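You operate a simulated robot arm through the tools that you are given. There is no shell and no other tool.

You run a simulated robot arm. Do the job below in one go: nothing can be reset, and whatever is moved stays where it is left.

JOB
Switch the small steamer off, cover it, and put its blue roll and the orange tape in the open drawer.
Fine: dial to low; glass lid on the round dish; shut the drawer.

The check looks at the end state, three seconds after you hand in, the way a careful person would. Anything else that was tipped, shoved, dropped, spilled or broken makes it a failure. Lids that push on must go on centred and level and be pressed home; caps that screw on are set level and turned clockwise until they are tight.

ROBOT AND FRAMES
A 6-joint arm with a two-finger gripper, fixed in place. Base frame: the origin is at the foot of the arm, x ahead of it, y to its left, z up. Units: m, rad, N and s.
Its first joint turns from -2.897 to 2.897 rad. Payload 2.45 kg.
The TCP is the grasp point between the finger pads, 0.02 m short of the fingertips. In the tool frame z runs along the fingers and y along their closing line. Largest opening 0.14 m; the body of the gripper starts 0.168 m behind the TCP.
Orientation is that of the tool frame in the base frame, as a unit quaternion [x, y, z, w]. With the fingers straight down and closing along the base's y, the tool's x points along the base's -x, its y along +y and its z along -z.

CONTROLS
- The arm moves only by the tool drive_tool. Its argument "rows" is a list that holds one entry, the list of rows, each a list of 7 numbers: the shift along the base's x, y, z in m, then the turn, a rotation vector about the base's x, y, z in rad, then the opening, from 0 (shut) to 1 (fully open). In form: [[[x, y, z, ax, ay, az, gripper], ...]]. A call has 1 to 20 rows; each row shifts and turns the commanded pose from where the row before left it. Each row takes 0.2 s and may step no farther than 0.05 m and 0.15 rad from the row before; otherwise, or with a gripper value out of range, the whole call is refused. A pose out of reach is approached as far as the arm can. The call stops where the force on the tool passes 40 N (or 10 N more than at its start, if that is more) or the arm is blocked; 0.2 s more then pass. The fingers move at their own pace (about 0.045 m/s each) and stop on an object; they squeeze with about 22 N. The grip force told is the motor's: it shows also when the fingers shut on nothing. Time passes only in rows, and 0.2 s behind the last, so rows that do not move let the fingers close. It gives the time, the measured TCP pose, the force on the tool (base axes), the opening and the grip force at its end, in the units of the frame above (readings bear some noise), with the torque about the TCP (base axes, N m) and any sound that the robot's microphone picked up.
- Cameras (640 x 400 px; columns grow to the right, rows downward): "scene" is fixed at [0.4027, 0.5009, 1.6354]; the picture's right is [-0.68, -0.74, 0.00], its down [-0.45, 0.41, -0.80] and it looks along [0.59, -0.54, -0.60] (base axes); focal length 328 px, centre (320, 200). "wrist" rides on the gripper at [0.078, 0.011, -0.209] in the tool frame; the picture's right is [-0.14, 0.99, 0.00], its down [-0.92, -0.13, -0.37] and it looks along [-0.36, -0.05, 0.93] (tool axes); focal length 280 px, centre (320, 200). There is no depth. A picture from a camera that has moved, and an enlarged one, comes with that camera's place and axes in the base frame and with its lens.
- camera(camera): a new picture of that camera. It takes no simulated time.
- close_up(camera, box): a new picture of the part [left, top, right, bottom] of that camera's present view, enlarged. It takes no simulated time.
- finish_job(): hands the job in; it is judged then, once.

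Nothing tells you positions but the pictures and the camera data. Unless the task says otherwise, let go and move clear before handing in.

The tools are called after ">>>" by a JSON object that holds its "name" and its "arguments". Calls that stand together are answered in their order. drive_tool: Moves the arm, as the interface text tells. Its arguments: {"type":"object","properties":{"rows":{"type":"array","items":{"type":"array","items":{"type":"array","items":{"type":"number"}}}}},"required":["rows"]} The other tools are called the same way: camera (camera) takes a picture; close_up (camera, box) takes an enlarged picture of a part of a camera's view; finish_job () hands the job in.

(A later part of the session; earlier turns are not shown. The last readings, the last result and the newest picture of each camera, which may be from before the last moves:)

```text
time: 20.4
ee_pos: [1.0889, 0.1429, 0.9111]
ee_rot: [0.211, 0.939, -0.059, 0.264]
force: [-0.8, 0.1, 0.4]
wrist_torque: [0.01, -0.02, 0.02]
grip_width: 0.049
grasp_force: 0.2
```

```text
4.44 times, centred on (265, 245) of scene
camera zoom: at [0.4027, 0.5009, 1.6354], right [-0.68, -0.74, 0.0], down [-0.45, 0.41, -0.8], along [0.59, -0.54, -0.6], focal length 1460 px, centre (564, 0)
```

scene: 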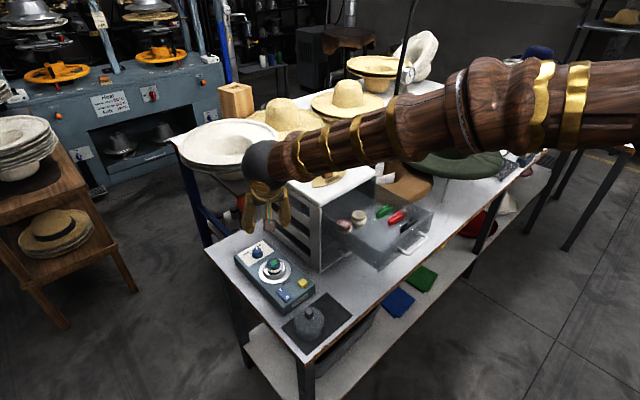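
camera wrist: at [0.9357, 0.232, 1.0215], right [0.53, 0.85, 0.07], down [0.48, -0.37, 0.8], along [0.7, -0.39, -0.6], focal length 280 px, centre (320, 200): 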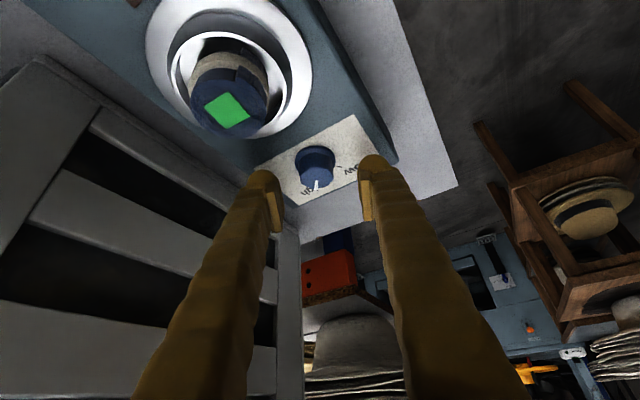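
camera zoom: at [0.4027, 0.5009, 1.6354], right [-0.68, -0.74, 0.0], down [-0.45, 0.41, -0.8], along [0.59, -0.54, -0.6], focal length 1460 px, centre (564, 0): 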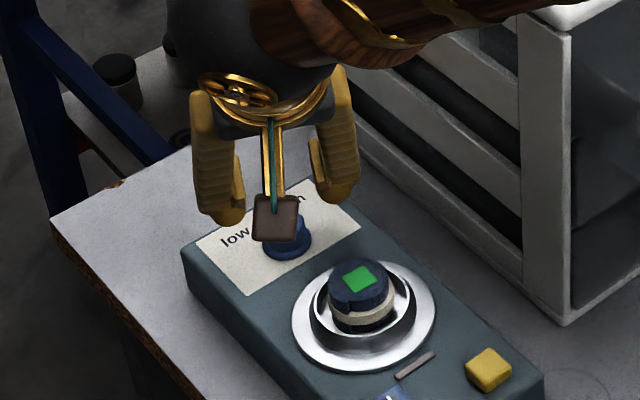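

The pointer is now about halfway (some slip). I'll re-grip here and turn the remaining ~0.65 rad.

>>> {"name": "drive_tool", "arguments": {"rows": [[[0, 0, -0.018, 0, 0, 0, 0.35], [0, 0, -0.018, 0, 0, 0, 0.35], [0, 0, -0.001, 0, 0, 0, 0.3], [0, 0, 0, 0, 0, 0, 0.2], [0, 0, 0, 0, 0, 0, 0.1], [0, 0, 0, 0, 0, 0, 0], [0, 0, 0, 0, 0, 0, 0]]]}}

>>> {"name": "close_up", "arguments": {"camera": "wrist", "box": [220, 100, 420, 260]}}

```text
time: 22.0
ee_pos: [1.0911, 0.1447, 0.8739]
ee_rot: [0.209, 0.939, -0.058, 0.266]
force: [24.2, 28.4, -4.5]
wrist_torque: [0.23, -0.25, 0.0]
grip_width: 0.0259
grasp_force: 38.9
```

```text
2.50 times, centred on (320, 180) of wrist
camera zoom: at [0.9348, 0.2298, 1.0109], right [0.53, 0.85, 0.07], down [0.48, -0.37, 0.8], along [0.7, -0.38, -0.6], focal length 701 px, centre (320, 250)
```

zoom: 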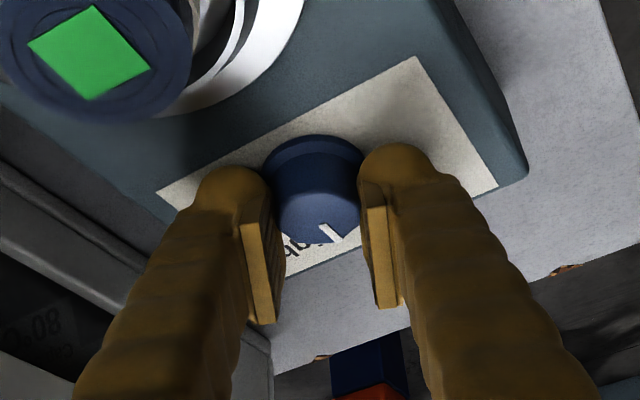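

>>> {"name": "drive_tool", "arguments": {"rows": [[[0.0006, 0.0011, 0, 0, 0, 0, 0], [0, 0, 0, 0, 0, 0, 0]]]}}

```text
time: 22.6
ee_pos: [1.0898, 0.1445, 0.8744]
ee_rot: [0.21, 0.939, -0.059, 0.265]
force: [24.5, 30.3, -4.9]
wrist_torque: [0.22, -0.24, 0.02]
grip_width: 0.0258
grasp_force: 45.0
```

>>> {"name": "drive_tool", "arguments": {"rows": [[[0.001, 0.0015, 0, 0, 0, 0, 0], [0, 0, 0, 0, 0, 0, 0]]]}}

```text
time: 23.2
ee_pos: [1.0912, 0.1447, 0.8735]
ee_rot: [0.211, 0.939, -0.061, 0.265]
force: [15.4, 2.4, -1.7]
wrist_torque: [-0.03, -0.11, 0.0]
grip_width: 0.0257
grasp_force: 45.3
```

>>> {"name": "drive_tool", "arguments": {"rows": [[[0.0006, 0, 0, 0, 0, 0.08, 0], [0, 0, 0, 0, 0, 0.1, 0], [0, 0, 0, 0, 0, 0.1, 0], [0, 0, 0, 0, 0, 0.1, 0]]]}}

>>> {"name": "close_up", "arguments": {"camera": "wrist", "box": [220, 100, 420, 260]}}

```text
time: 24.2
ee_pos: [1.0916, 0.1451, 0.8738]
ee_rot: [0.029, 0.962, -0.008, 0.272]
force: [-11.0, -18.0, 7.7]
wrist_torque: [-0.27, 0.27, 0.04]
grip_width: 0.0254
grasp_force: 44.9
```

```text
2.50 times, centred on (320, 180) of wrist
camera zoom: at [0.915, 0.1673, 1.0113], right [0.18, 0.98, 0.07], down [0.58, -0.16, 0.8], along [0.79, -0.1, -0.6], focal length 701 px, centre (320, 250)
```

zoom: 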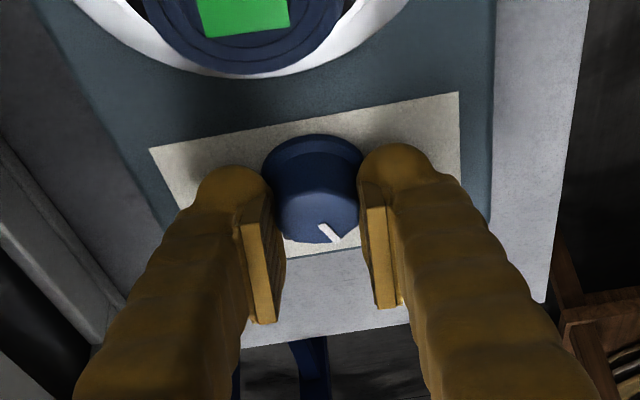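

>>> {"name": "drive_tool", "arguments": {"rows": [[[-0.0006, -0.0009, 0, 0, 0, 0.08, 0], [0, 0, 0, 0, 0, 0.1, 0], [0, 0, 0, 0, 0, 0.1, 0], [0, 0, 0, 0, 0, 0.04, 0]]]}}

>>> {"name": "close_up", "arguments": {"camera": "wrist", "box": [220, 100, 420, 260]}}

```text
time: 25.2
ee_pos: [1.0906, 0.145, 0.8741]
ee_rot: [-0.123, 0.954, 0.034, 0.269]
force: [-5.1, -6.2, -2.7]
wrist_torque: [0.14, -0.13, -0.59]
grip_width: 0.0254
grasp_force: 45.5
```

```text
2.50 times, centred on (320, 180) of wrist
camera zoom: at [0.9177, 0.1114, 1.0114], right [-0.14, 0.99, 0.07], down [0.61, 0.03, 0.8], along [0.78, 0.16, -0.6], focal length 701 px, centre (320, 250)
```

zoom: 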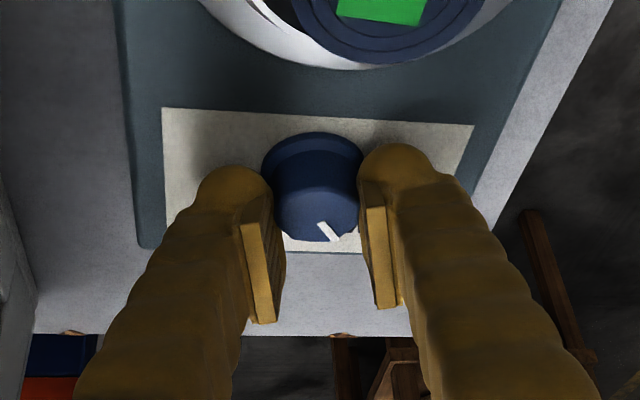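

A rotational resistance of 0.59 N·m has appeared, suggesting the stop at "low". I'll release, rise and check the pointer.

>>> {"name": "drive_tool", "arguments": {"rows": [[[0, 0, 0, 0, 0, 0, 0.3], [0, 0, 0, 0, 0, 0, 0.4], [0, 0, 0.015, 0, 0, 0, 0.4], [0, 0, 0.03, 0, 0, 0, 0.4], [0, 0, 0.03, 0, 0, -0.13, 0.4], [0, 0, 0, 0, 0, -0.13, 0.4], [0, 0, 0, 0, 0, 0, 0.4]]]}}

>>> {"name": "camera", "arguments": {"camera": "wrist"}}

>>> {"name": "close_up", "arguments": {"camera": "scene", "box": [230, 225, 290, 265]}}

```text
time: 26.8
ee_pos: [1.091, 0.1458, 0.9509]
ee_rot: [0.0, 0.962, 0.0, 0.272]
force: [-0.5, -1.0, 0.2]
wrist_torque: [-0.03, -0.04, 0.01]
grip_width: 0.0561
grasp_force: 0.0
```

```text
taken
camera wrist: at [0.9137, 0.1575, 1.088], right [0.12, 0.99, 0.07], down [0.59, -0.13, 0.8], along [0.8, -0.05, -0.6], focal length 280 px, centre (320, 200)
```

wrist: 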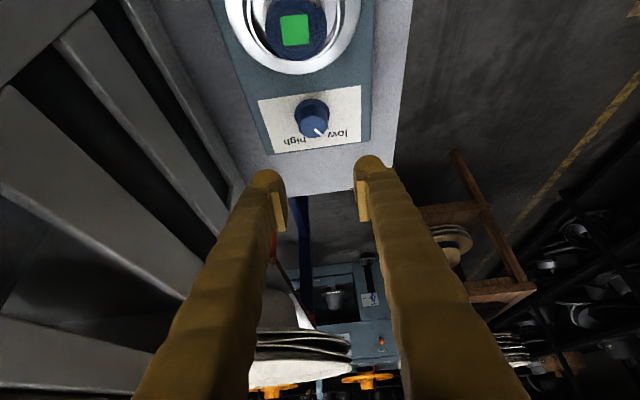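

```text
10.00 times, centred on (260, 245) of scene
camera zoom: at [0.4027, 0.5009, 1.6354], right [-0.68, -0.74, 0.0], down [-0.45, 0.41, -0.8], along [0.59, -0.54, -0.6], focal length 3284 px, centre (920, -250)
```

zoom: 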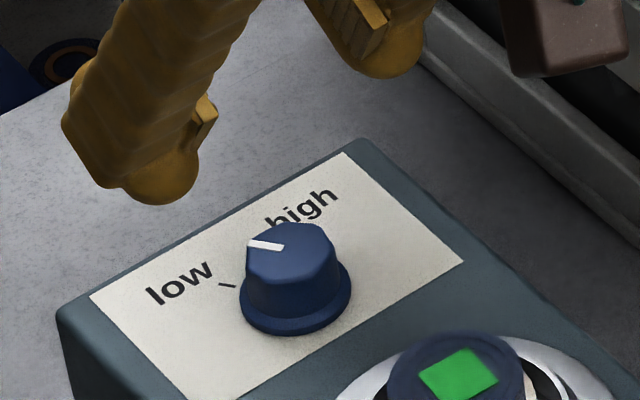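

>>> {"name": "close_up", "arguments": {"camera": "wrist", "box": [250, 70, 380, 160]}}

>>> {"name": "close_up", "arguments": {"camera": "wrist", "box": [210, 0, 380, 90]}}

```text
4.44 times, centred on (315, 115) of wrist
camera zoom: at [0.9137, 0.1575, 1.088], right [0.12, 0.99, 0.07], down [0.59, -0.13, 0.8], along [0.8, -0.05, -0.6], focal length 1246 px, centre (342, 578)
```

zoom: 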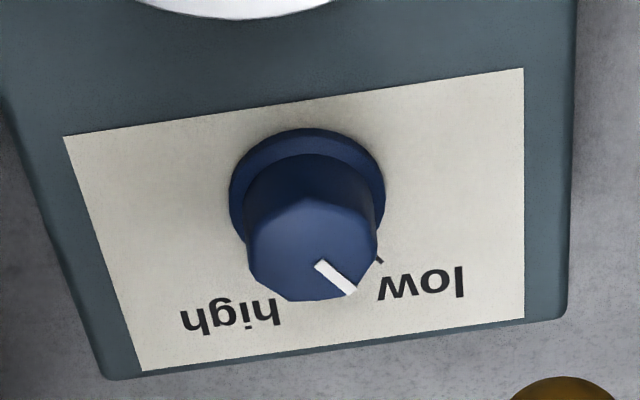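

```text
3.76 times, centred on (295, 45) of wrist
camera zoom: at [0.9137, 0.1575, 1.088], right [0.12, 0.99, 0.07], down [0.59, -0.13, 0.8], along [0.8, -0.05, -0.6], focal length 1056 px, centre (414, 784)
```

zoom: 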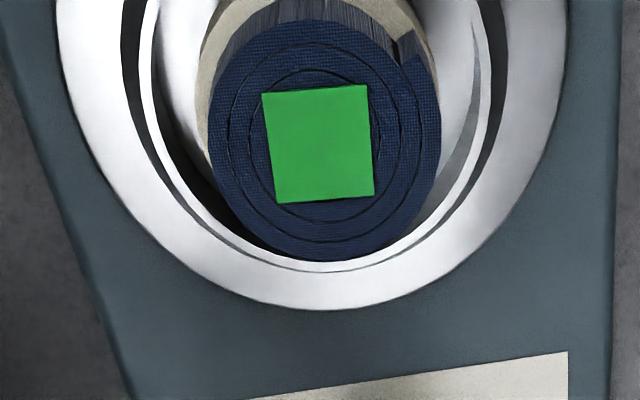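

The pointer now lines up with the "low" tick, so the dial is done. Next I'll study the blue roll and cup rim before picking the roll up.

>>> {"name": "close_up", "arguments": {"camera": "scene", "box": [250, 250, 300, 285]}}

>>> {"name": "close_up", "arguments": {"camera": "scene", "box": [325, 195, 385, 245]}}

```text
11.43 times, centred on (275, 268) of scene
camera zoom: at [0.4027, 0.5009, 1.6354], right [-0.68, -0.74, 0.0], down [-0.45, 0.41, -0.8], along [0.59, -0.54, -0.6], focal length 3753 px, centre (834, -571)
```

zoom: 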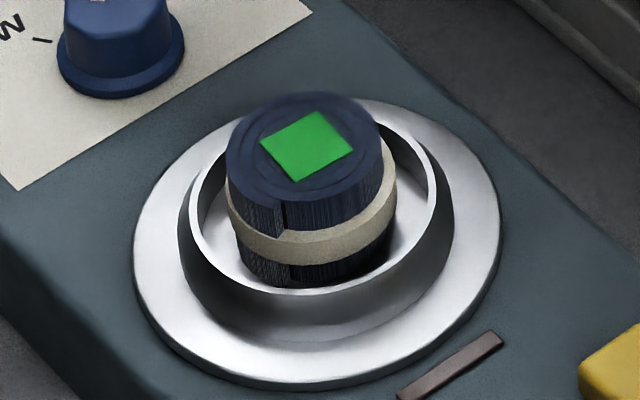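

```text
8.00 times, centred on (355, 220) of scene
camera zoom: at [0.4027, 0.5009, 1.6354], right [-0.68, -0.74, 0.0], down [-0.45, 0.41, -0.8], along [0.59, -0.54, -0.6], focal length 2627 px, centre (40, 40)
```

zoom: 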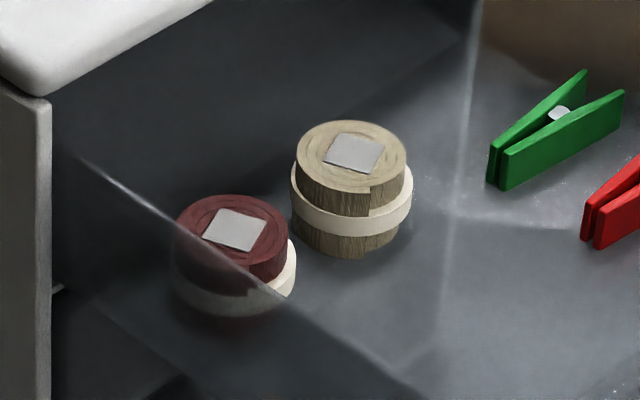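

The roll is about 42 mm wide with a slightly wider band, stands ~23 mm above the cup rim (z ≈ 0.863), and sits at (0.992, 0.146). I'll reduce the tilt to ~0.25 rad and go above it.

>>> {"name": "drive_tool", "arguments": {"rows": [[[-0.025, 0, 0.005, 0, 0.075, 0, 0.5], [-0.025, 0, 0.005, 0, 0.075, 0, 0.5], [-0.025, 0, 0, 0, 0.075, 0, 0.5], [-0.023, 0, 0, 0, 0.075, 0, 0.5], [0, 0, 0, 0, 0, 0, 0.5]]]}}

>>> {"name": "camera", "arguments": {"camera": "wrist"}}

>>> {"name": "close_up", "arguments": {"camera": "wrist", "box": [230, 60, 410, 240]}}

```text
time: 28.0
ee_pos: [0.9941, 0.1446, 0.9597]
ee_rot: [0.001, 0.992, -0.001, 0.125]
force: [-0.8, 0.0, -0.2]
wrist_torque: [0.01, 0.0, 0.01]
grip_width: 0.07
grasp_force: 0.0
```

```text
taken
camera wrist: at [0.8659, 0.1559, 1.1432], right [0.13, 0.99, 0.03], down [0.8, -0.13, 0.58], along [0.58, -0.05, -0.81], focal length 280 px, centre (320, 200)
```

wrist: 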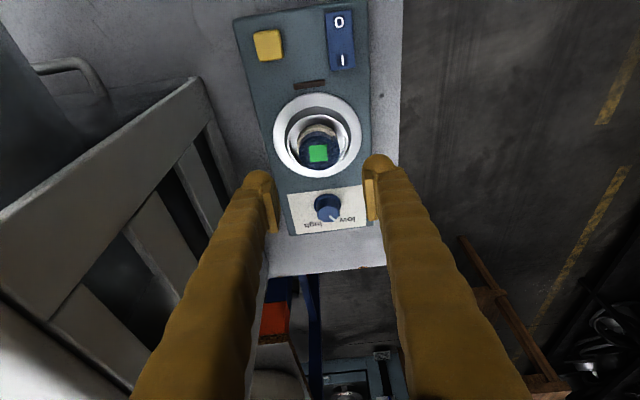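

```text
2.22 times, centred on (320, 150) of wrist
camera zoom: at [0.8659, 0.1559, 1.1432], right [0.13, 0.99, 0.03], down [0.8, -0.13, 0.58], along [0.58, -0.05, -0.81], focal length 623 px, centre (320, 311)
```

zoom: 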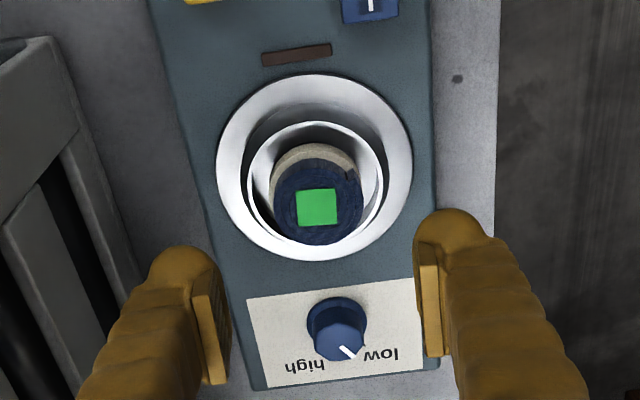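

The roll lies right in line with the fingers. I'll lower in two stages, watching that the fingertips stay above the cup rim.

>>> {"name": "drive_tool", "arguments": {"rows": [[[0.001, 0.0013, -0.03, 0, 0, 0, 0.5], [0, 0, -0.03, 0, 0, 0, 0.5], [0, 0, 0, 0, 0, 0, 0.5]]]}}

>>> {"name": "close_up", "arguments": {"camera": "wrist", "box": [220, 80, 420, 260]}}

>>> {"name": "close_up", "arguments": {"camera": "scene", "box": [235, 225, 315, 295]}}

```text
time: 28.8
ee_pos: [0.9949, 0.1453, 0.9018]
ee_rot: [0.0, 0.992, 0.001, 0.125]
force: [0.2, 0.4, -0.3]
wrist_torque: [-0.03, -0.01, -0.01]
grip_width: 0.0701
grasp_force: 0.1
```

```text
2.22 times, centred on (320, 170) of wrist
camera zoom: at [0.8661, 0.1577, 1.085], right [0.13, 0.99, 0.03], down [0.8, -0.13, 0.58], along [0.58, -0.05, -0.81], focal length 623 px, centre (320, 267)
```

zoom: 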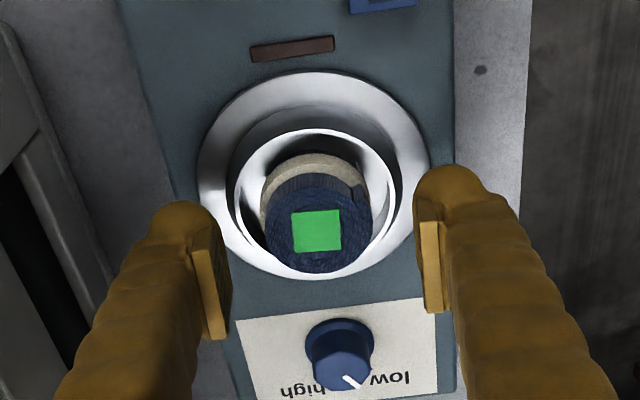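

```text
5.71 times, centred on (275, 260) of scene
camera zoom: at [0.4027, 0.5009, 1.6354], right [-0.68, -0.74, 0.0], down [-0.45, 0.41, -0.8], along [0.59, -0.54, -0.6], focal length 1877 px, centre (577, -143)
```

zoom: 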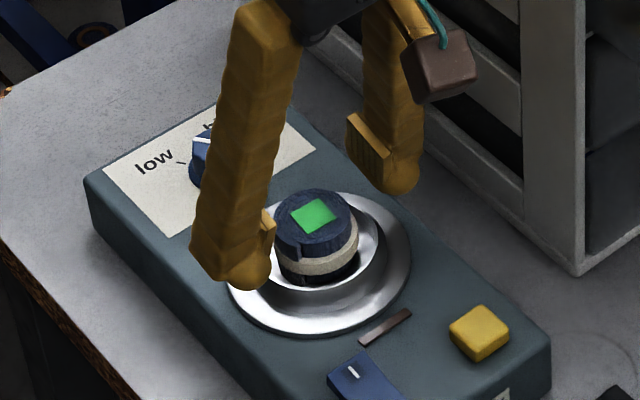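

>>> {"name": "drive_tool", "arguments": {"rows": [[[0, 0, -0.006, 0, 0, 0, 0.5], [0, 0, -0.006, 0, 0, 0, 0.5], [0, 0, 0, 0, 0, 0, 0.42], [0, 0, 0, 0, 0, 0, 0.36], [0, 0, 0, 0, 0, 0, 0.3], [0, 0, 0, 0, 0, 0, 0.2], [0, 0, 0, 0, 0, 0, 0.2]]]}}

>>> {"name": "close_up", "arguments": {"camera": "wrist", "box": [220, 80, 420, 260]}}

>>> {"name": "close_up", "arguments": {"camera": "scene", "box": [235, 225, 315, 295]}}

```text
time: 30.4
ee_pos: [0.9951, 0.1454, 0.8895]
ee_rot: [0.001, 0.992, 0.0, 0.125]
force: [0.0, -0.1, 0.7]
wrist_torque: [0.03, 0.02, 0.0]
grip_width: 0.042
grasp_force: 21.8
```

```text
2.22 times, centred on (320, 170) of wrist
camera zoom: at [0.8666, 0.1574, 1.0721], right [0.13, 0.99, 0.03], down [0.8, -0.13, 0.58], along [0.58, -0.05, -0.81], focal length 623 px, centre (320, 267)
```

zoom: 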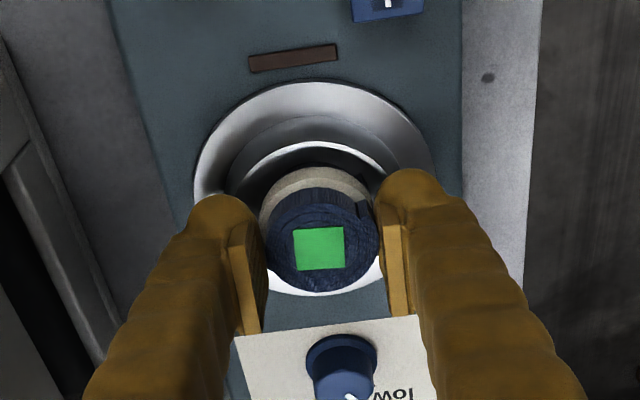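

```text
5.71 times, centred on (275, 260) of scene
camera zoom: at [0.4027, 0.5009, 1.6354], right [-0.68, -0.74, 0.0], down [-0.45, 0.41, -0.8], along [0.59, -0.54, -0.6], focal length 1877 px, centre (577, -143)
```

zoom: 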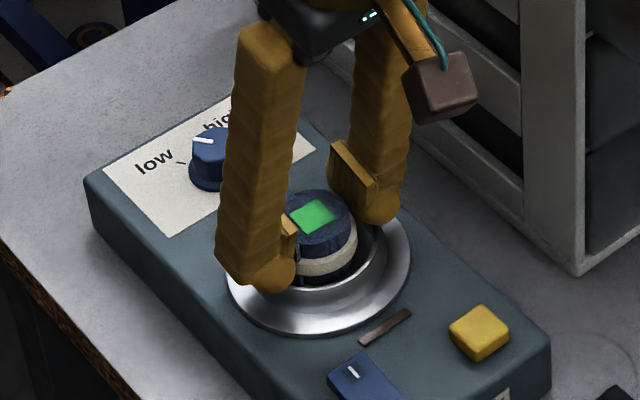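

The roll is held (width 0.042, 22 N). I'll lift slowly and check it comes cleanly.

>>> {"name": "drive_tool", "arguments": {"rows": [[[0, 0, 0.006, 0, 0, 0, 0.2], [0, 0, 0.012, 0, 0, 0, 0.2], [0, 0, 0.025, 0, 0, 0, 0.2], [0, 0, 0.035, 0, 0, 0, 0.2], [0, 0, 0, 0, 0, 0, 0.2]]]}}

>>> {"name": "close_up", "arguments": {"camera": "wrist", "box": [220, 80, 420, 260]}}

>>> {"name": "close_up", "arguments": {"camera": "scene", "box": [235, 205, 335, 295]}}

```text
time: 31.6
ee_pos: [0.9952, 0.1446, 0.9672]
ee_rot: [0.002, 0.992, 0.0, 0.125]
force: [-0.5, -0.8, -0.4]
wrist_torque: [0.01, -0.02, 0.01]
grip_width: 0.0421
grasp_force: 21.7
```

```text
2.22 times, centred on (320, 170) of wrist
camera zoom: at [0.8676, 0.1561, 1.1504], right [0.13, 0.99, 0.03], down [0.8, -0.13, 0.58], along [0.58, -0.05, -0.81], focal length 623 px, centre (320, 267)
```

zoom: 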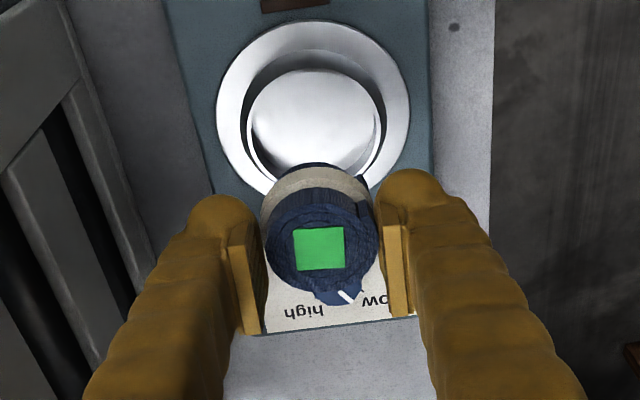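

```text
4.44 times, centred on (285, 250) of scene
camera zoom: at [0.4027, 0.5009, 1.6354], right [-0.68, -0.74, 0.0], down [-0.45, 0.41, -0.8], along [0.59, -0.54, -0.6], focal length 1460 px, centre (476, -22)
```

zoom: 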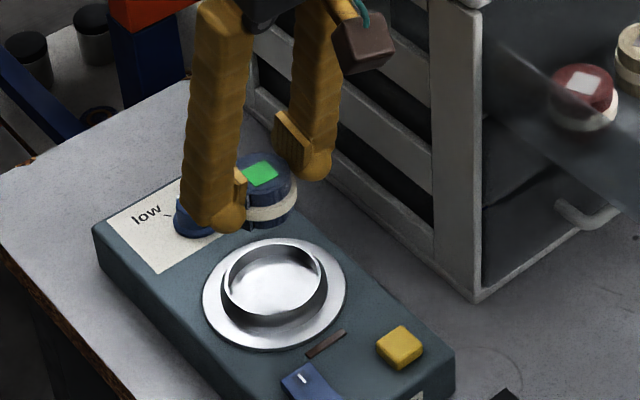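

The roll is lifted clean and the cup is empty and undisturbed. I'll raise it and carry it over the drawer, keeping the same tilt so it stays upright.

>>> {"name": "drive_tool", "arguments": {"rows": [[[0, 0, 0.045, 0, 0, 0, 0.2], [0, 0, 0.045, 0, 0, 0, 0.2], [0, 0, 0.045, 0, 0, 0, 0.2], [0, 0, 0.045, 0, 0, 0, 0.2], [0, 0, 0.045, 0, 0, 0, 0.2], [-0.03, -0.025, 0.01, 0, 0, 0, 0.2], [-0.03, -0.03, 0, 0, 0, 0, 0.2], [-0.03, -0.03, 0, 0, 0, 0, 0.2], [-0.03, -0.03, 0, 0, 0, 0, 0.2], [-0.03, -0.03, 0, 0, 0, 0, 0.2], [-0.03, -0.03, 0, 0, 0, 0, 0.2], [-0.01, -0.015, 0, 0, 0, 0, 0.2], [0, 0, 0, 0, 0, 0, 0.2]]]}}

>>> {"name": "camera", "arguments": {"camera": "wrist"}}

>>> {"name": "camera", "arguments": {"camera": "scene"}}

```text
time: 34.4
ee_pos: [0.8055, -0.0413, 1.2014]
ee_rot: [0.001, 0.992, 0.0, 0.124]
force: [-0.1, -0.4, -1.2]
wrist_torque: [-0.01, 0.01, 0.0]
grip_width: 0.0418
grasp_force: 21.5
```

```text
taken
camera wrist: at [0.677, -0.0294, 1.3839], right [0.13, 0.99, 0.03], down [0.8, -0.13, 0.58], along [0.58, -0.05, -0.81], focal length 280 px, centre (320, 200)
```

wrist: 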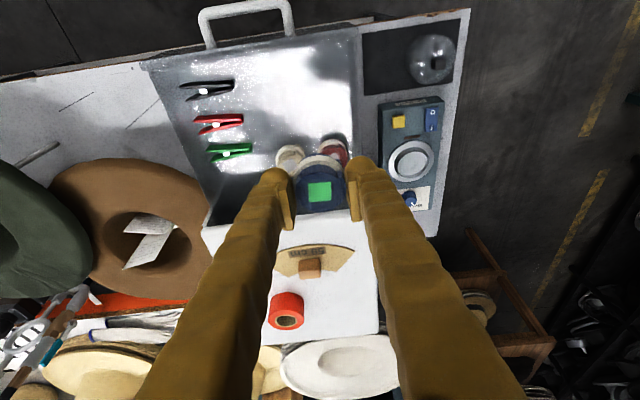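

```text
taken
```

scene: 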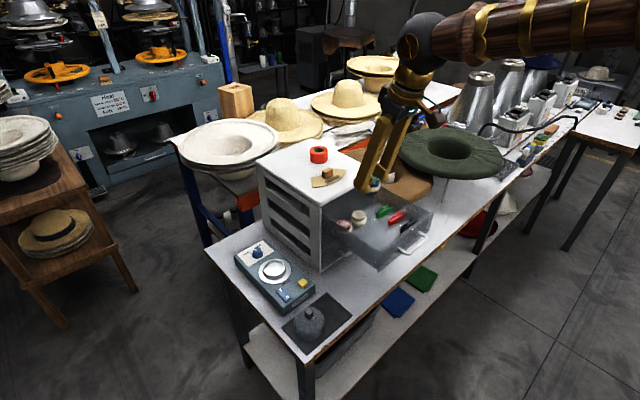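

>>> {"name": "close_up", "arguments": {"camera": "wrist", "box": [140, 0, 400, 230]}}

>>> {"name": "close_up", "arguments": {"camera": "wrist", "box": [180, 220, 400, 350]}}

```text
1.74 times, centred on (270, 115) of wrist
camera zoom: at [0.677, -0.0294, 1.3839], right [0.13, 0.99, 0.03], down [0.8, -0.13, 0.58], along [0.58, -0.05, -0.81], focal length 488 px, centre (407, 348)
```

zoom: 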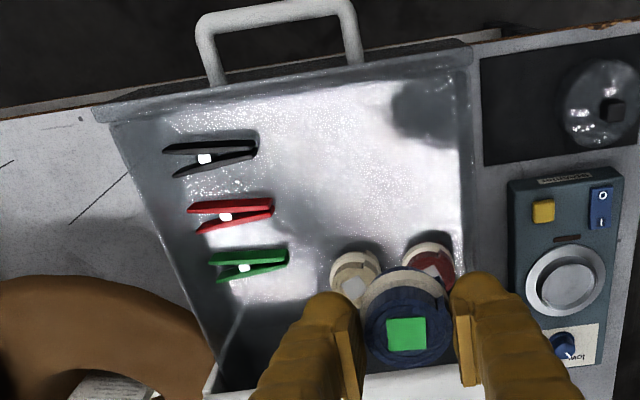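

```text
2.91 times, centred on (290, 285) of wrist
camera zoom: at [0.677, -0.0294, 1.3839], right [0.13, 0.99, 0.03], down [0.8, -0.13, 0.58], along [0.58, -0.05, -0.81], focal length 816 px, centre (407, -47)
```

zoom: 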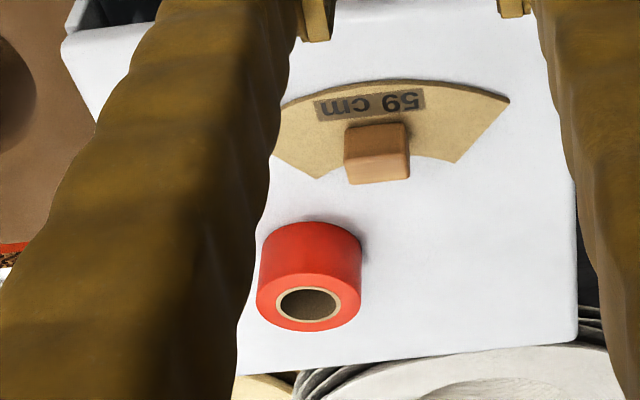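

The drawer has free room front-right; rolls sit at about (0.858, -0.083) and (0.86, -0.014), clips end at y ≈ -0.14. I'll lower the blue roll at (0.802, -0.04), first to just above the floor.

>>> {"name": "drive_tool", "arguments": {"rows": [[[0, 0, -0.04, 0, 0, 0, 0.2], [0, 0, -0.04, 0, 0, 0, 0.2], [0, 0, -0.035, 0, 0, 0, 0.2], [0, 0, -0.025, 0, 0, 0, 0.2], [0, 0, -0.01, 0, 0, 0, 0.2], [0, 0, 0, 0, 0, 0, 0.2]]]}}

>>> {"name": "close_up", "arguments": {"camera": "wrist", "box": [180, 40, 420, 230]}}

>>> {"name": "close_up", "arguments": {"camera": "scene", "box": [320, 160, 440, 260]}}

```text
time: 35.8
ee_pos: [0.8036, -0.0426, 1.0497]
ee_rot: [0.001, 0.992, 0.0, 0.125]
force: [-0.3, -0.7, 0.1]
wrist_torque: [-0.02, -0.01, 0.03]
grip_width: 0.0422
grasp_force: 21.7
```

```text
2.11 times, centred on (300, 135) of wrist
camera zoom: at [0.6765, -0.0303, 1.234], right [0.13, 0.99, 0.03], down [0.8, -0.13, 0.58], along [0.58, -0.05, -0.81], focal length 590 px, centre (362, 337)
```

zoom: 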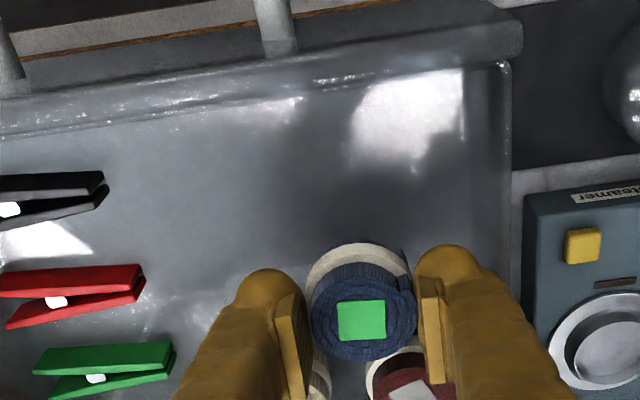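

```text
4.00 times, centred on (380, 210) of scene
camera zoom: at [0.4027, 0.5009, 1.6354], right [-0.68, -0.74, 0.0], down [-0.45, 0.41, -0.8], along [0.59, -0.54, -0.6], focal length 1314 px, centre (80, 160)
```

zoom: 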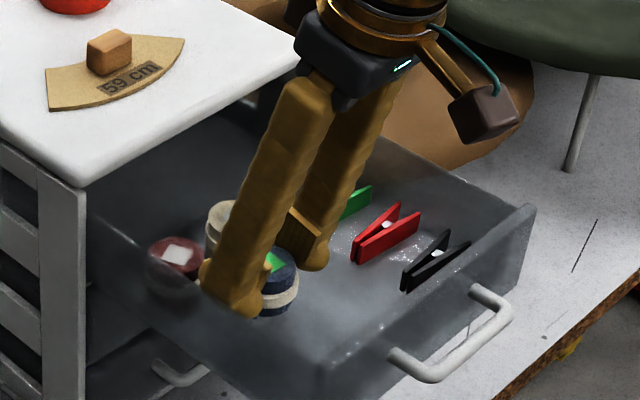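

>>> {"name": "drive_tool", "arguments": {"rows": [[[0, 0, -0.006, 0, 0, 0, 0.2], [0, 0, -0.005, 0, 0, 0, 0.2], [0, 0, -0.003, 0, 0, 0, 0.2], [0, 0, -0.002, 0, 0, 0, 0.2], [0, 0, 0, 0, 0, 0, 0.2]]]}}

```text
time: 37.0
ee_pos: [0.8051, -0.0433, 1.0326]
ee_rot: [0.001, 0.992, 0.0, 0.124]
force: [0.3, -0.1, -0.4]
wrist_torque: [0.02, -0.01, -0.04]
grip_width: 0.0423
grasp_force: 22.2
```

>>> {"name": "drive_tool", "arguments": {"rows": [[[0, 0, -0.002, 0, 0, 0, 0.2], [0, 0, -0.002, 0, 0, 0, 0.2], [0, 0, 0, 0, 0, 0, 0.2]]]}}

>>> {"name": "close_up", "arguments": {"camera": "scene", "box": [330, 190, 410, 260]}}

```text
time: 37.8
ee_pos: [0.805, -0.0418, 1.0295]
ee_rot: [0.001, 0.992, 0.0, 0.125]
force: [-0.3, -0.3, -0.2]
wrist_torque: [-0.03, 0.0, 0.0]
grip_width: 0.042
grasp_force: 21.9
```

```text
5.71 times, centred on (370, 225) of scene
camera zoom: at [0.4027, 0.5009, 1.6354], right [-0.68, -0.74, 0.0], down [-0.45, 0.41, -0.8], along [0.59, -0.54, -0.6], focal length 1877 px, centre (34, 57)
```

zoom: 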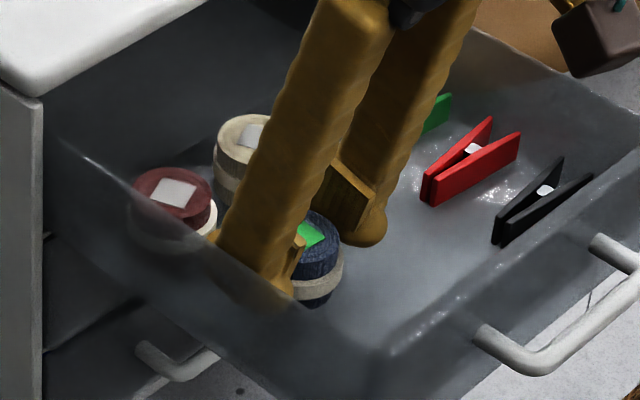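

>>> {"name": "drive_tool", "arguments": {"rows": [[[0, 0, -0.002, 0, 0, 0, 0.2], [0, 0, -0.002, 0, 0, 0, 0.2], [0, 0, -0.001, 0, 0, 0, 0.2]]]}}

```text
time: 38.6
ee_pos: [0.8045, -0.0435, 1.0263]
ee_rot: [0.001, 0.992, -0.001, 0.125]
force: [-0.4, -0.2, -1.3]
wrist_torque: [0.01, 0.03, 0.01]
grip_width: 0.0418
grasp_force: 21.7
```

>>> {"name": "drive_tool", "arguments": {"rows": [[[0, 0, -0.002, 0, 0, 0, 0.2], [0, 0, -0.002, 0, 0, 0, 0.2]]]}}

>>> {"name": "close_up", "arguments": {"camera": "scene", "box": [330, 190, 410, 260]}}

>>> {"name": "close_up", "arguments": {"camera": "wrist", "box": [220, 100, 420, 260]}}

```text
time: 39.2
ee_pos: [0.8039, -0.0432, 1.0221]
ee_rot: [0.0, 0.992, -0.001, 0.127]
force: [0.6, -0.2, 30.8]
wrist_torque: [-0.04, -0.08, 0.02]
grip_width: 0.0422
grasp_force: 22.0
```

```text
5.71 times, centred on (370, 225) of scene
camera zoom: at [0.4027, 0.5009, 1.6354], right [-0.68, -0.74, 0.0], down [-0.45, 0.41, -0.8], along [0.59, -0.54, -0.6], focal length 1877 px, centre (34, 57)
```

zoom: 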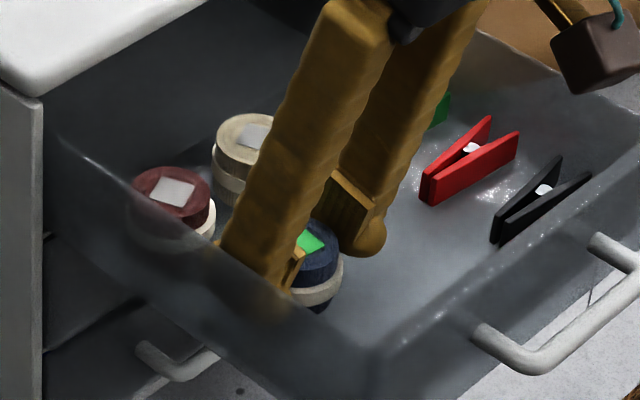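

```text
2.50 times, centred on (320, 180) of wrist
camera zoom: at [0.676, -0.0317, 1.206], right [0.13, 0.99, 0.03], down [0.8, -0.13, 0.59], along [0.59, -0.05, -0.81], focal length 701 px, centre (320, 250)
```

zoom: 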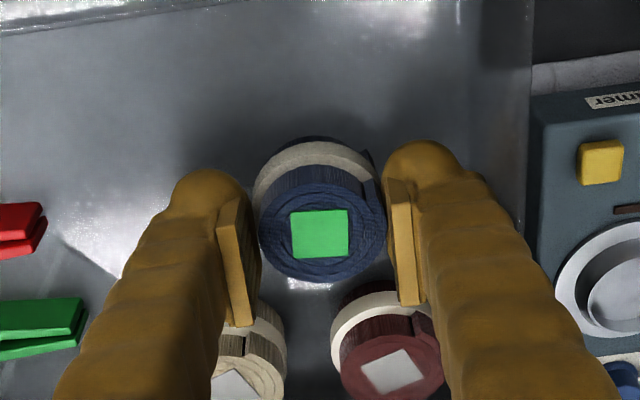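

Firm contact with the drawer floor (31 N). I'll ease up 1.5 mm, open slightly and withdraw straight up.

>>> {"name": "drive_tool", "arguments": {"rows": [[[0, 0, 0.0015, 0, 0, 0, 0.2], [0, 0, 0, 0, 0, 0, 0.34], [0, 0, 0, 0, 0, 0, 0.38], [0, 0, 0, 0, 0, 0, 0.38], [0, 0, 0.01, 0, 0, 0, 0.38], [0, 0, 0.03, 0, 0, 0, 0.38], [0, 0, 0.04, 0, 0, 0, 0.38], [0, 0, 0.04, 0, 0, 0, 0.4], [0, 0, 0.045, 0, 0, 0, 0.5], [0, 0, 0, 0, 0, 0, 0.5]]]}}

>>> {"name": "camera", "arguments": {"camera": "wrist"}}

>>> {"name": "close_up", "arguments": {"camera": "scene", "box": [330, 190, 410, 260]}}

```text
time: 41.4
ee_pos: [0.8039, -0.0418, 1.1886]
ee_rot: [0.001, 0.992, 0.0, 0.125]
force: [0.2, 0.7, -0.1]
wrist_torque: [-0.01, -0.02, -0.02]
grip_width: 0.07
grasp_force: 0.1
```

```text
taken
camera wrist: at [0.6749, -0.0295, 1.3712], right [0.13, 0.99, 0.03], down [0.8, -0.13, 0.58], along [0.58, -0.05, -0.81], focal length 280 px, centre (320, 200)
```

wrist: 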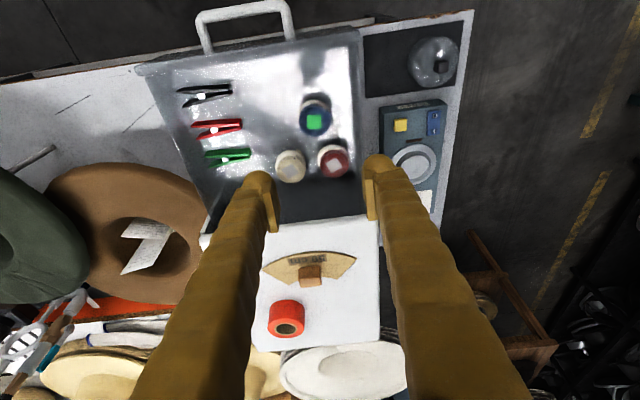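

```text
5.71 times, centred on (370, 225) of scene
camera zoom: at [0.4027, 0.5009, 1.6354], right [-0.68, -0.74, 0.0], down [-0.45, 0.41, -0.8], along [0.59, -0.54, -0.6], focal length 1877 px, centre (34, 57)
```

zoom: 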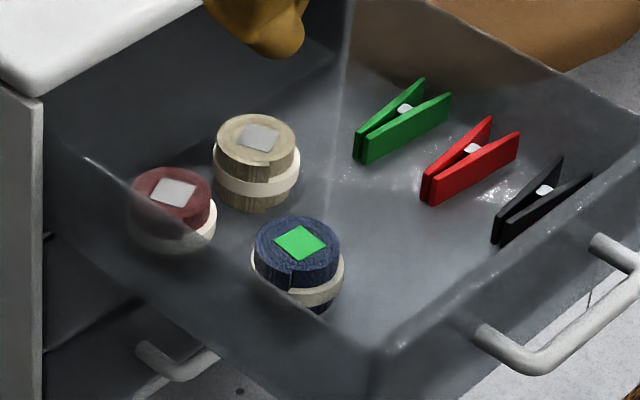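

The blue roll stands upright in the drawer with nothing else disturbed. Next the orange tape on the cabinet at about (1.10, -0.136, top 1.12); I'll move toward it and test how little tilt I can get away with.

>>> {"name": "drive_tool", "arguments": {"rows": [[[0, 0, 0.04, 0, 0, 0, 0.7], [0.01, -0.005, 0.03, 0, 0, 0, 0.7], [0.045, -0.018, 0, 0, -0.02, 0, 0.7], [0.045, -0.018, 0, 0, -0.02, 0, 0.7], [0.045, -0.018, 0, 0, -0.02, 0, 0.7], [0.045, -0.018, 0, 0, -0.02, 0, 0.7], [0.045, -0.018, -0.02, 0, -0.02, 0, 0.7], [0, 0, 0, 0, 0, 0, 0.7]]]}}

>>> {"name": "camera", "arguments": {"camera": "wrist"}}

>>> {"name": "camera", "arguments": {"camera": "scene"}}

```text
refused: row 7 steps farther than a row can; nothing moved
```

```text
taken
camera wrist: at [0.6749, -0.0295, 1.3712], right [0.13, 0.99, 0.03], down [0.8, -0.13, 0.58], along [0.58, -0.05, -0.81], focal length 280 px, centre (320, 200)
```

wrist: 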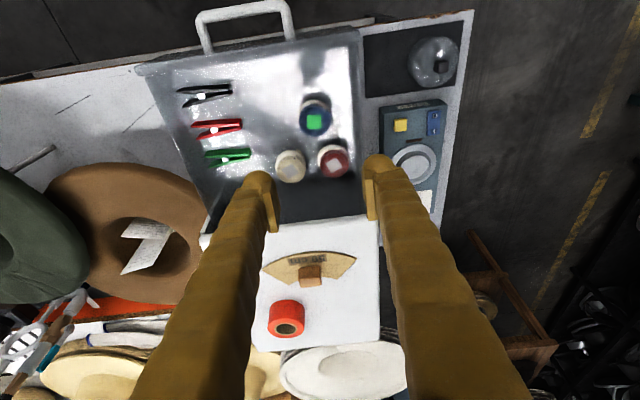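

```text
taken
```

scene: 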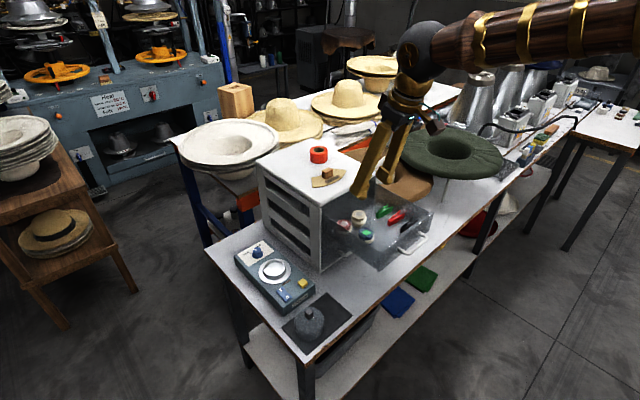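

One row exceeded the step limit, so nothing moved. I'll resend with smaller steps.

>>> {"name": "drive_tool", "arguments": {"rows": [[[0, 0, 0.04, 0, 0, 0, 0.7], [0.01, -0.005, 0.03, 0, 0, 0, 0.7], [0.042, -0.016, 0, 0, -0.02, 0, 0.7], [0.042, -0.016, 0, 0, -0.02, 0, 0.7], [0.042, -0.016, 0, 0, -0.02, 0, 0.7], [0.042, -0.016, 0, 0, -0.02, 0, 0.7], [0.042, -0.016, 0, 0, -0.02, 0, 0.7], [0, 0, 0, 0, 0, 0, 0.7]]]}}

>>> {"name": "camera", "arguments": {"camera": "wrist"}}

>>> {"name": "camera", "arguments": {"camera": "scene"}}

```text
time: 43.2
ee_pos: [1.0217, -0.1271, 1.2567]
ee_rot: [0.001, 0.985, 0.0, 0.174]
force: [0.9, 0.2, 1.3]
wrist_torque: [-0.02, -0.01, -0.04]
grip_width: 0.0982
grasp_force: 0.1
```

```text
taken
camera wrist: at [0.8752, -0.1158, 1.4257], right [0.13, 0.99, 0.05], down [0.74, -0.13, 0.66], along [0.66, -0.05, -0.75], focal length 280 px, centre (320, 200)
```

wrist: 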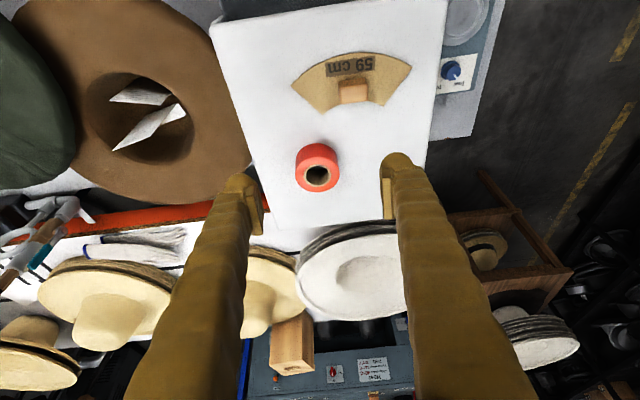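

```text
taken
```

scene: 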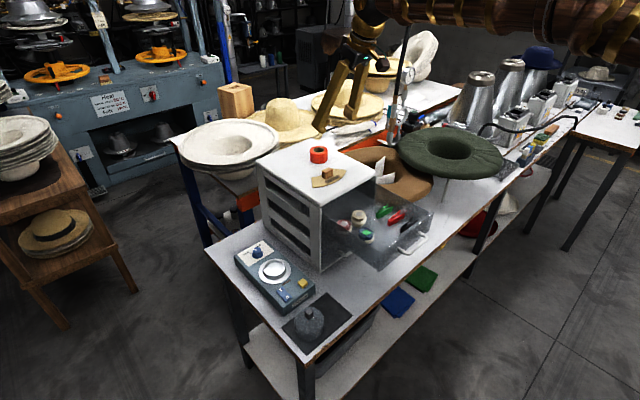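

>>> {"name": "close_up", "arguments": {"camera": "wrist", "box": [270, 120, 370, 220]}}

>>> {"name": "close_up", "arguments": {"camera": "scene", "box": [295, 135, 345, 175]}}

```text
4.00 times, centred on (320, 170) of wrist
camera zoom: at [0.8752, -0.1158, 1.4257], right [0.13, 0.99, 0.05], down [0.74, -0.13, 0.66], along [0.66, -0.05, -0.75], focal length 1122 px, centre (320, 320)
```

zoom: 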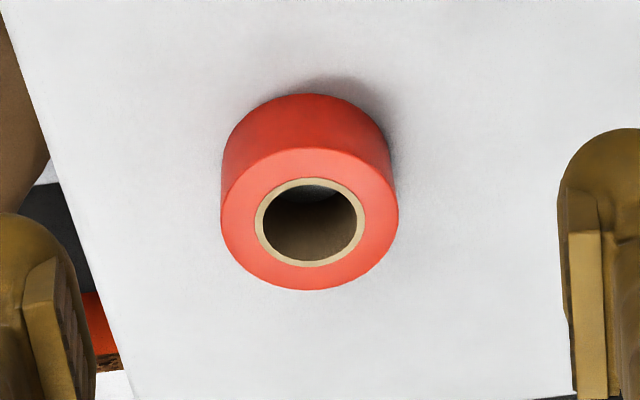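

```text
10.00 times, centred on (320, 155) of scene
camera zoom: at [0.4027, 0.5009, 1.6354], right [-0.68, -0.74, 0.0], down [-0.45, 0.41, -0.8], along [0.59, -0.54, -0.6], focal length 3284 px, centre (320, 650)
```

zoom: 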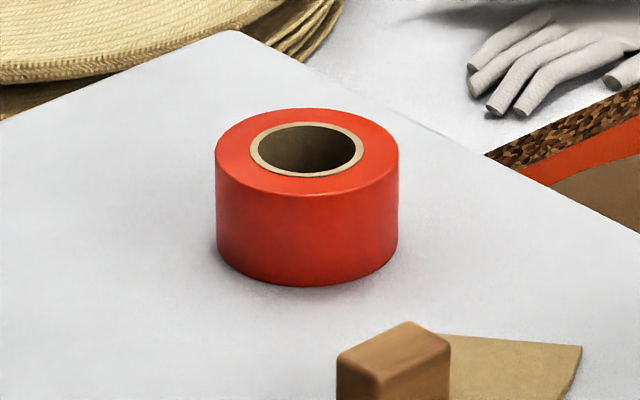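

The tape measures about 60 mm across and 33 mm tall, centred at (1.100, -0.134), top z ≈ 1.119. I'll descend to above it and verify the reach at this tilt.

>>> {"name": "drive_tool", "arguments": {"rows": [[[0.0263, -0.0024, -0.027, 0, 0, 0, 0.7], [0.0263, -0.0024, -0.027, 0, 0, 0, 0.7], [0.0263, -0.0024, -0.027, 0, 0, 0, 0.7], [0, 0, 0, 0, 0, 0, 0.7]]]}}

>>> {"name": "camera", "arguments": {"camera": "wrist"}}

>>> {"name": "close_up", "arguments": {"camera": "scene", "box": [260, 90, 400, 190]}}

```text
time: 44.2
ee_pos: [1.1013, -0.1345, 1.1762]
ee_rot: [0.001, 0.985, 0.0, 0.174]
force: [-0.6, 0.3, 0.1]
wrist_torque: [-0.02, 0.01, -0.03]
grip_width: 0.0979
grasp_force: 0.1
```

```text
taken
camera wrist: at [0.956, -0.1233, 1.3456], right [0.13, 0.99, 0.05], down [0.74, -0.13, 0.66], along [0.66, -0.05, -0.75], focal length 280 px, centre (320, 200)
```

wrist: 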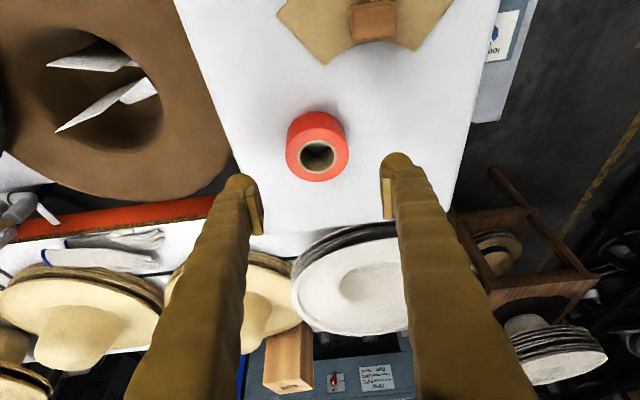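

```text
4.00 times, centred on (330, 140) of scene
camera zoom: at [0.4027, 0.5009, 1.6354], right [-0.68, -0.74, 0.0], down [-0.45, 0.41, -0.8], along [0.59, -0.54, -0.6], focal length 1314 px, centre (280, 440)
```

zoom: 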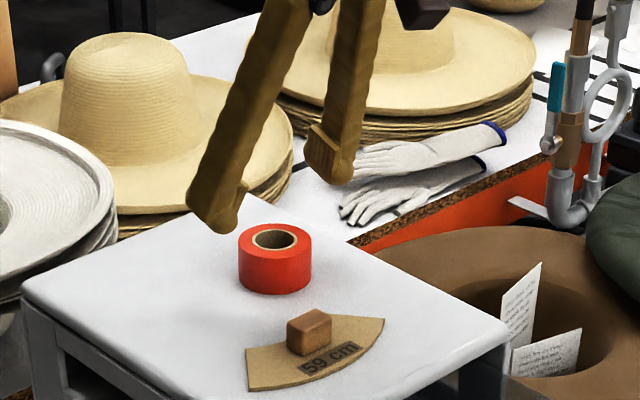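

>>> {"name": "drive_tool", "arguments": {"rows": [[[-0.001, 0, -0.025, 0, 0, 0, 0.7], [-0.001, 0, -0.02, 0, 0, 0, 0.65], [0, 0, -0.01, 0, 0, 0, 0.6], [0, 0, 0, 0, 0, 0, 0.5], [0, 0, 0, 0, 0, 0, 0.42], [0, 0, 0, 0, 0, 0, 0.35], [0, 0, 0, 0, 0, 0, 0.35], [0, 0, 0, 0, 0, 0, 0.35]]]}}

>>> {"name": "close_up", "arguments": {"camera": "wrist", "box": [220, 80, 420, 260]}}

>>> {"name": "close_up", "arguments": {"camera": "scene", "box": [280, 110, 380, 190]}}

```text
time: 46.0
ee_pos: [1.1034, -0.1357, 1.1228]
ee_rot: [0.001, 0.985, 0.0, 0.174]
force: [0.0, -0.4, 0.5]
wrist_torque: [-0.02, 0.01, 0.0]
grip_width: 0.0583
grasp_force: 21.7
```

```text
2.22 times, centred on (320, 170) of wrist
camera zoom: at [0.9563, -0.1241, 1.2921], right [0.13, 0.99, 0.05], down [0.74, -0.13, 0.66], along [0.66, -0.05, -0.75], focal length 623 px, centre (320, 267)
```

zoom: 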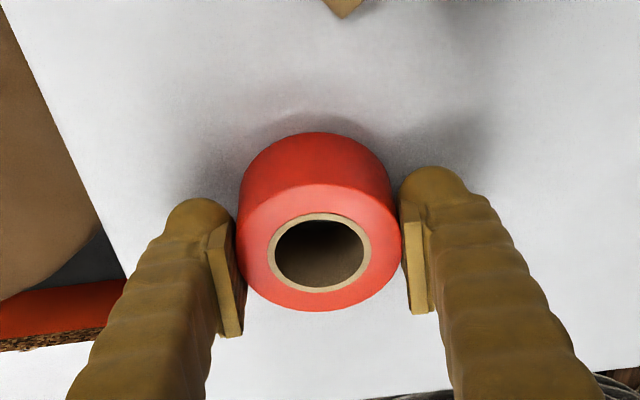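

```text
5.00 times, centred on (330, 150) of scene
camera zoom: at [0.4027, 0.5009, 1.6354], right [-0.68, -0.74, 0.0], down [-0.45, 0.41, -0.8], along [0.59, -0.54, -0.6], focal length 1642 px, centre (270, 450)
```

zoom: 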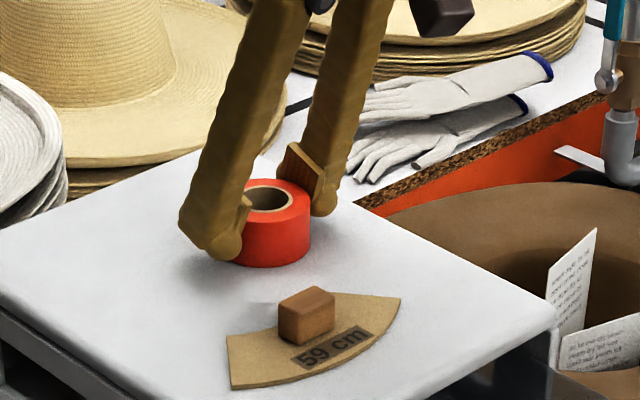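

The tape is held (58 mm, 22 N). I'll lift it, carry it level back over the drawer and yaw the tool -90° so the fingers won't touch the blue roll or the clips when placing.

>>> {"name": "drive_tool", "arguments": {"rows": [[[0, 0, 0.01, 0, 0, 0, 0.35], [0, 0, 0.03, 0, 0, 0, 0.35], [0, 0, 0.045, 0, 0, 0, 0.35], [0, 0, 0.045, 0, 0, 0, 0.35], [0, 0, 0, 0, 0, 0, 0.35]]]}}

>>> {"name": "close_up", "arguments": {"camera": "wrist", "box": [220, 80, 420, 260]}}

>>> {"name": "close_up", "arguments": {"camera": "scene", "box": [260, 90, 400, 190]}}

```text
time: 47.2
ee_pos: [1.0992, -0.1347, 1.2546]
ee_rot: [0.0, 0.985, 0.0, 0.174]
force: [-0.2, -0.2, -0.9]
wrist_torque: [-0.01, 0.0, 0.0]
grip_width: 0.0581
grasp_force: 22.5
```

```text
2.22 times, centred on (320, 170) of wrist
camera zoom: at [0.9536, -0.1222, 1.4237], right [0.13, 0.99, 0.05], down [0.74, -0.13, 0.66], along [0.66, -0.05, -0.75], focal length 623 px, centre (320, 267)
```

zoom: 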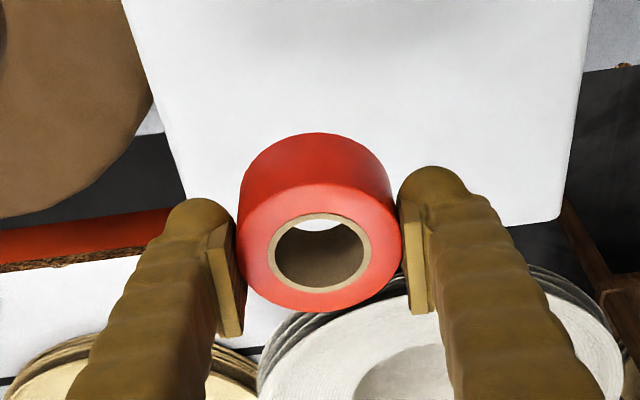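

```text
4.00 times, centred on (330, 140) of scene
camera zoom: at [0.4027, 0.5009, 1.6354], right [-0.68, -0.74, 0.0], down [-0.45, 0.41, -0.8], along [0.59, -0.54, -0.6], focal length 1314 px, centre (280, 440)
```

zoom: 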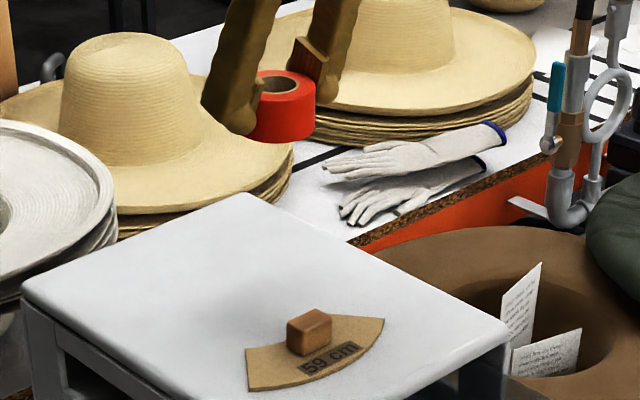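

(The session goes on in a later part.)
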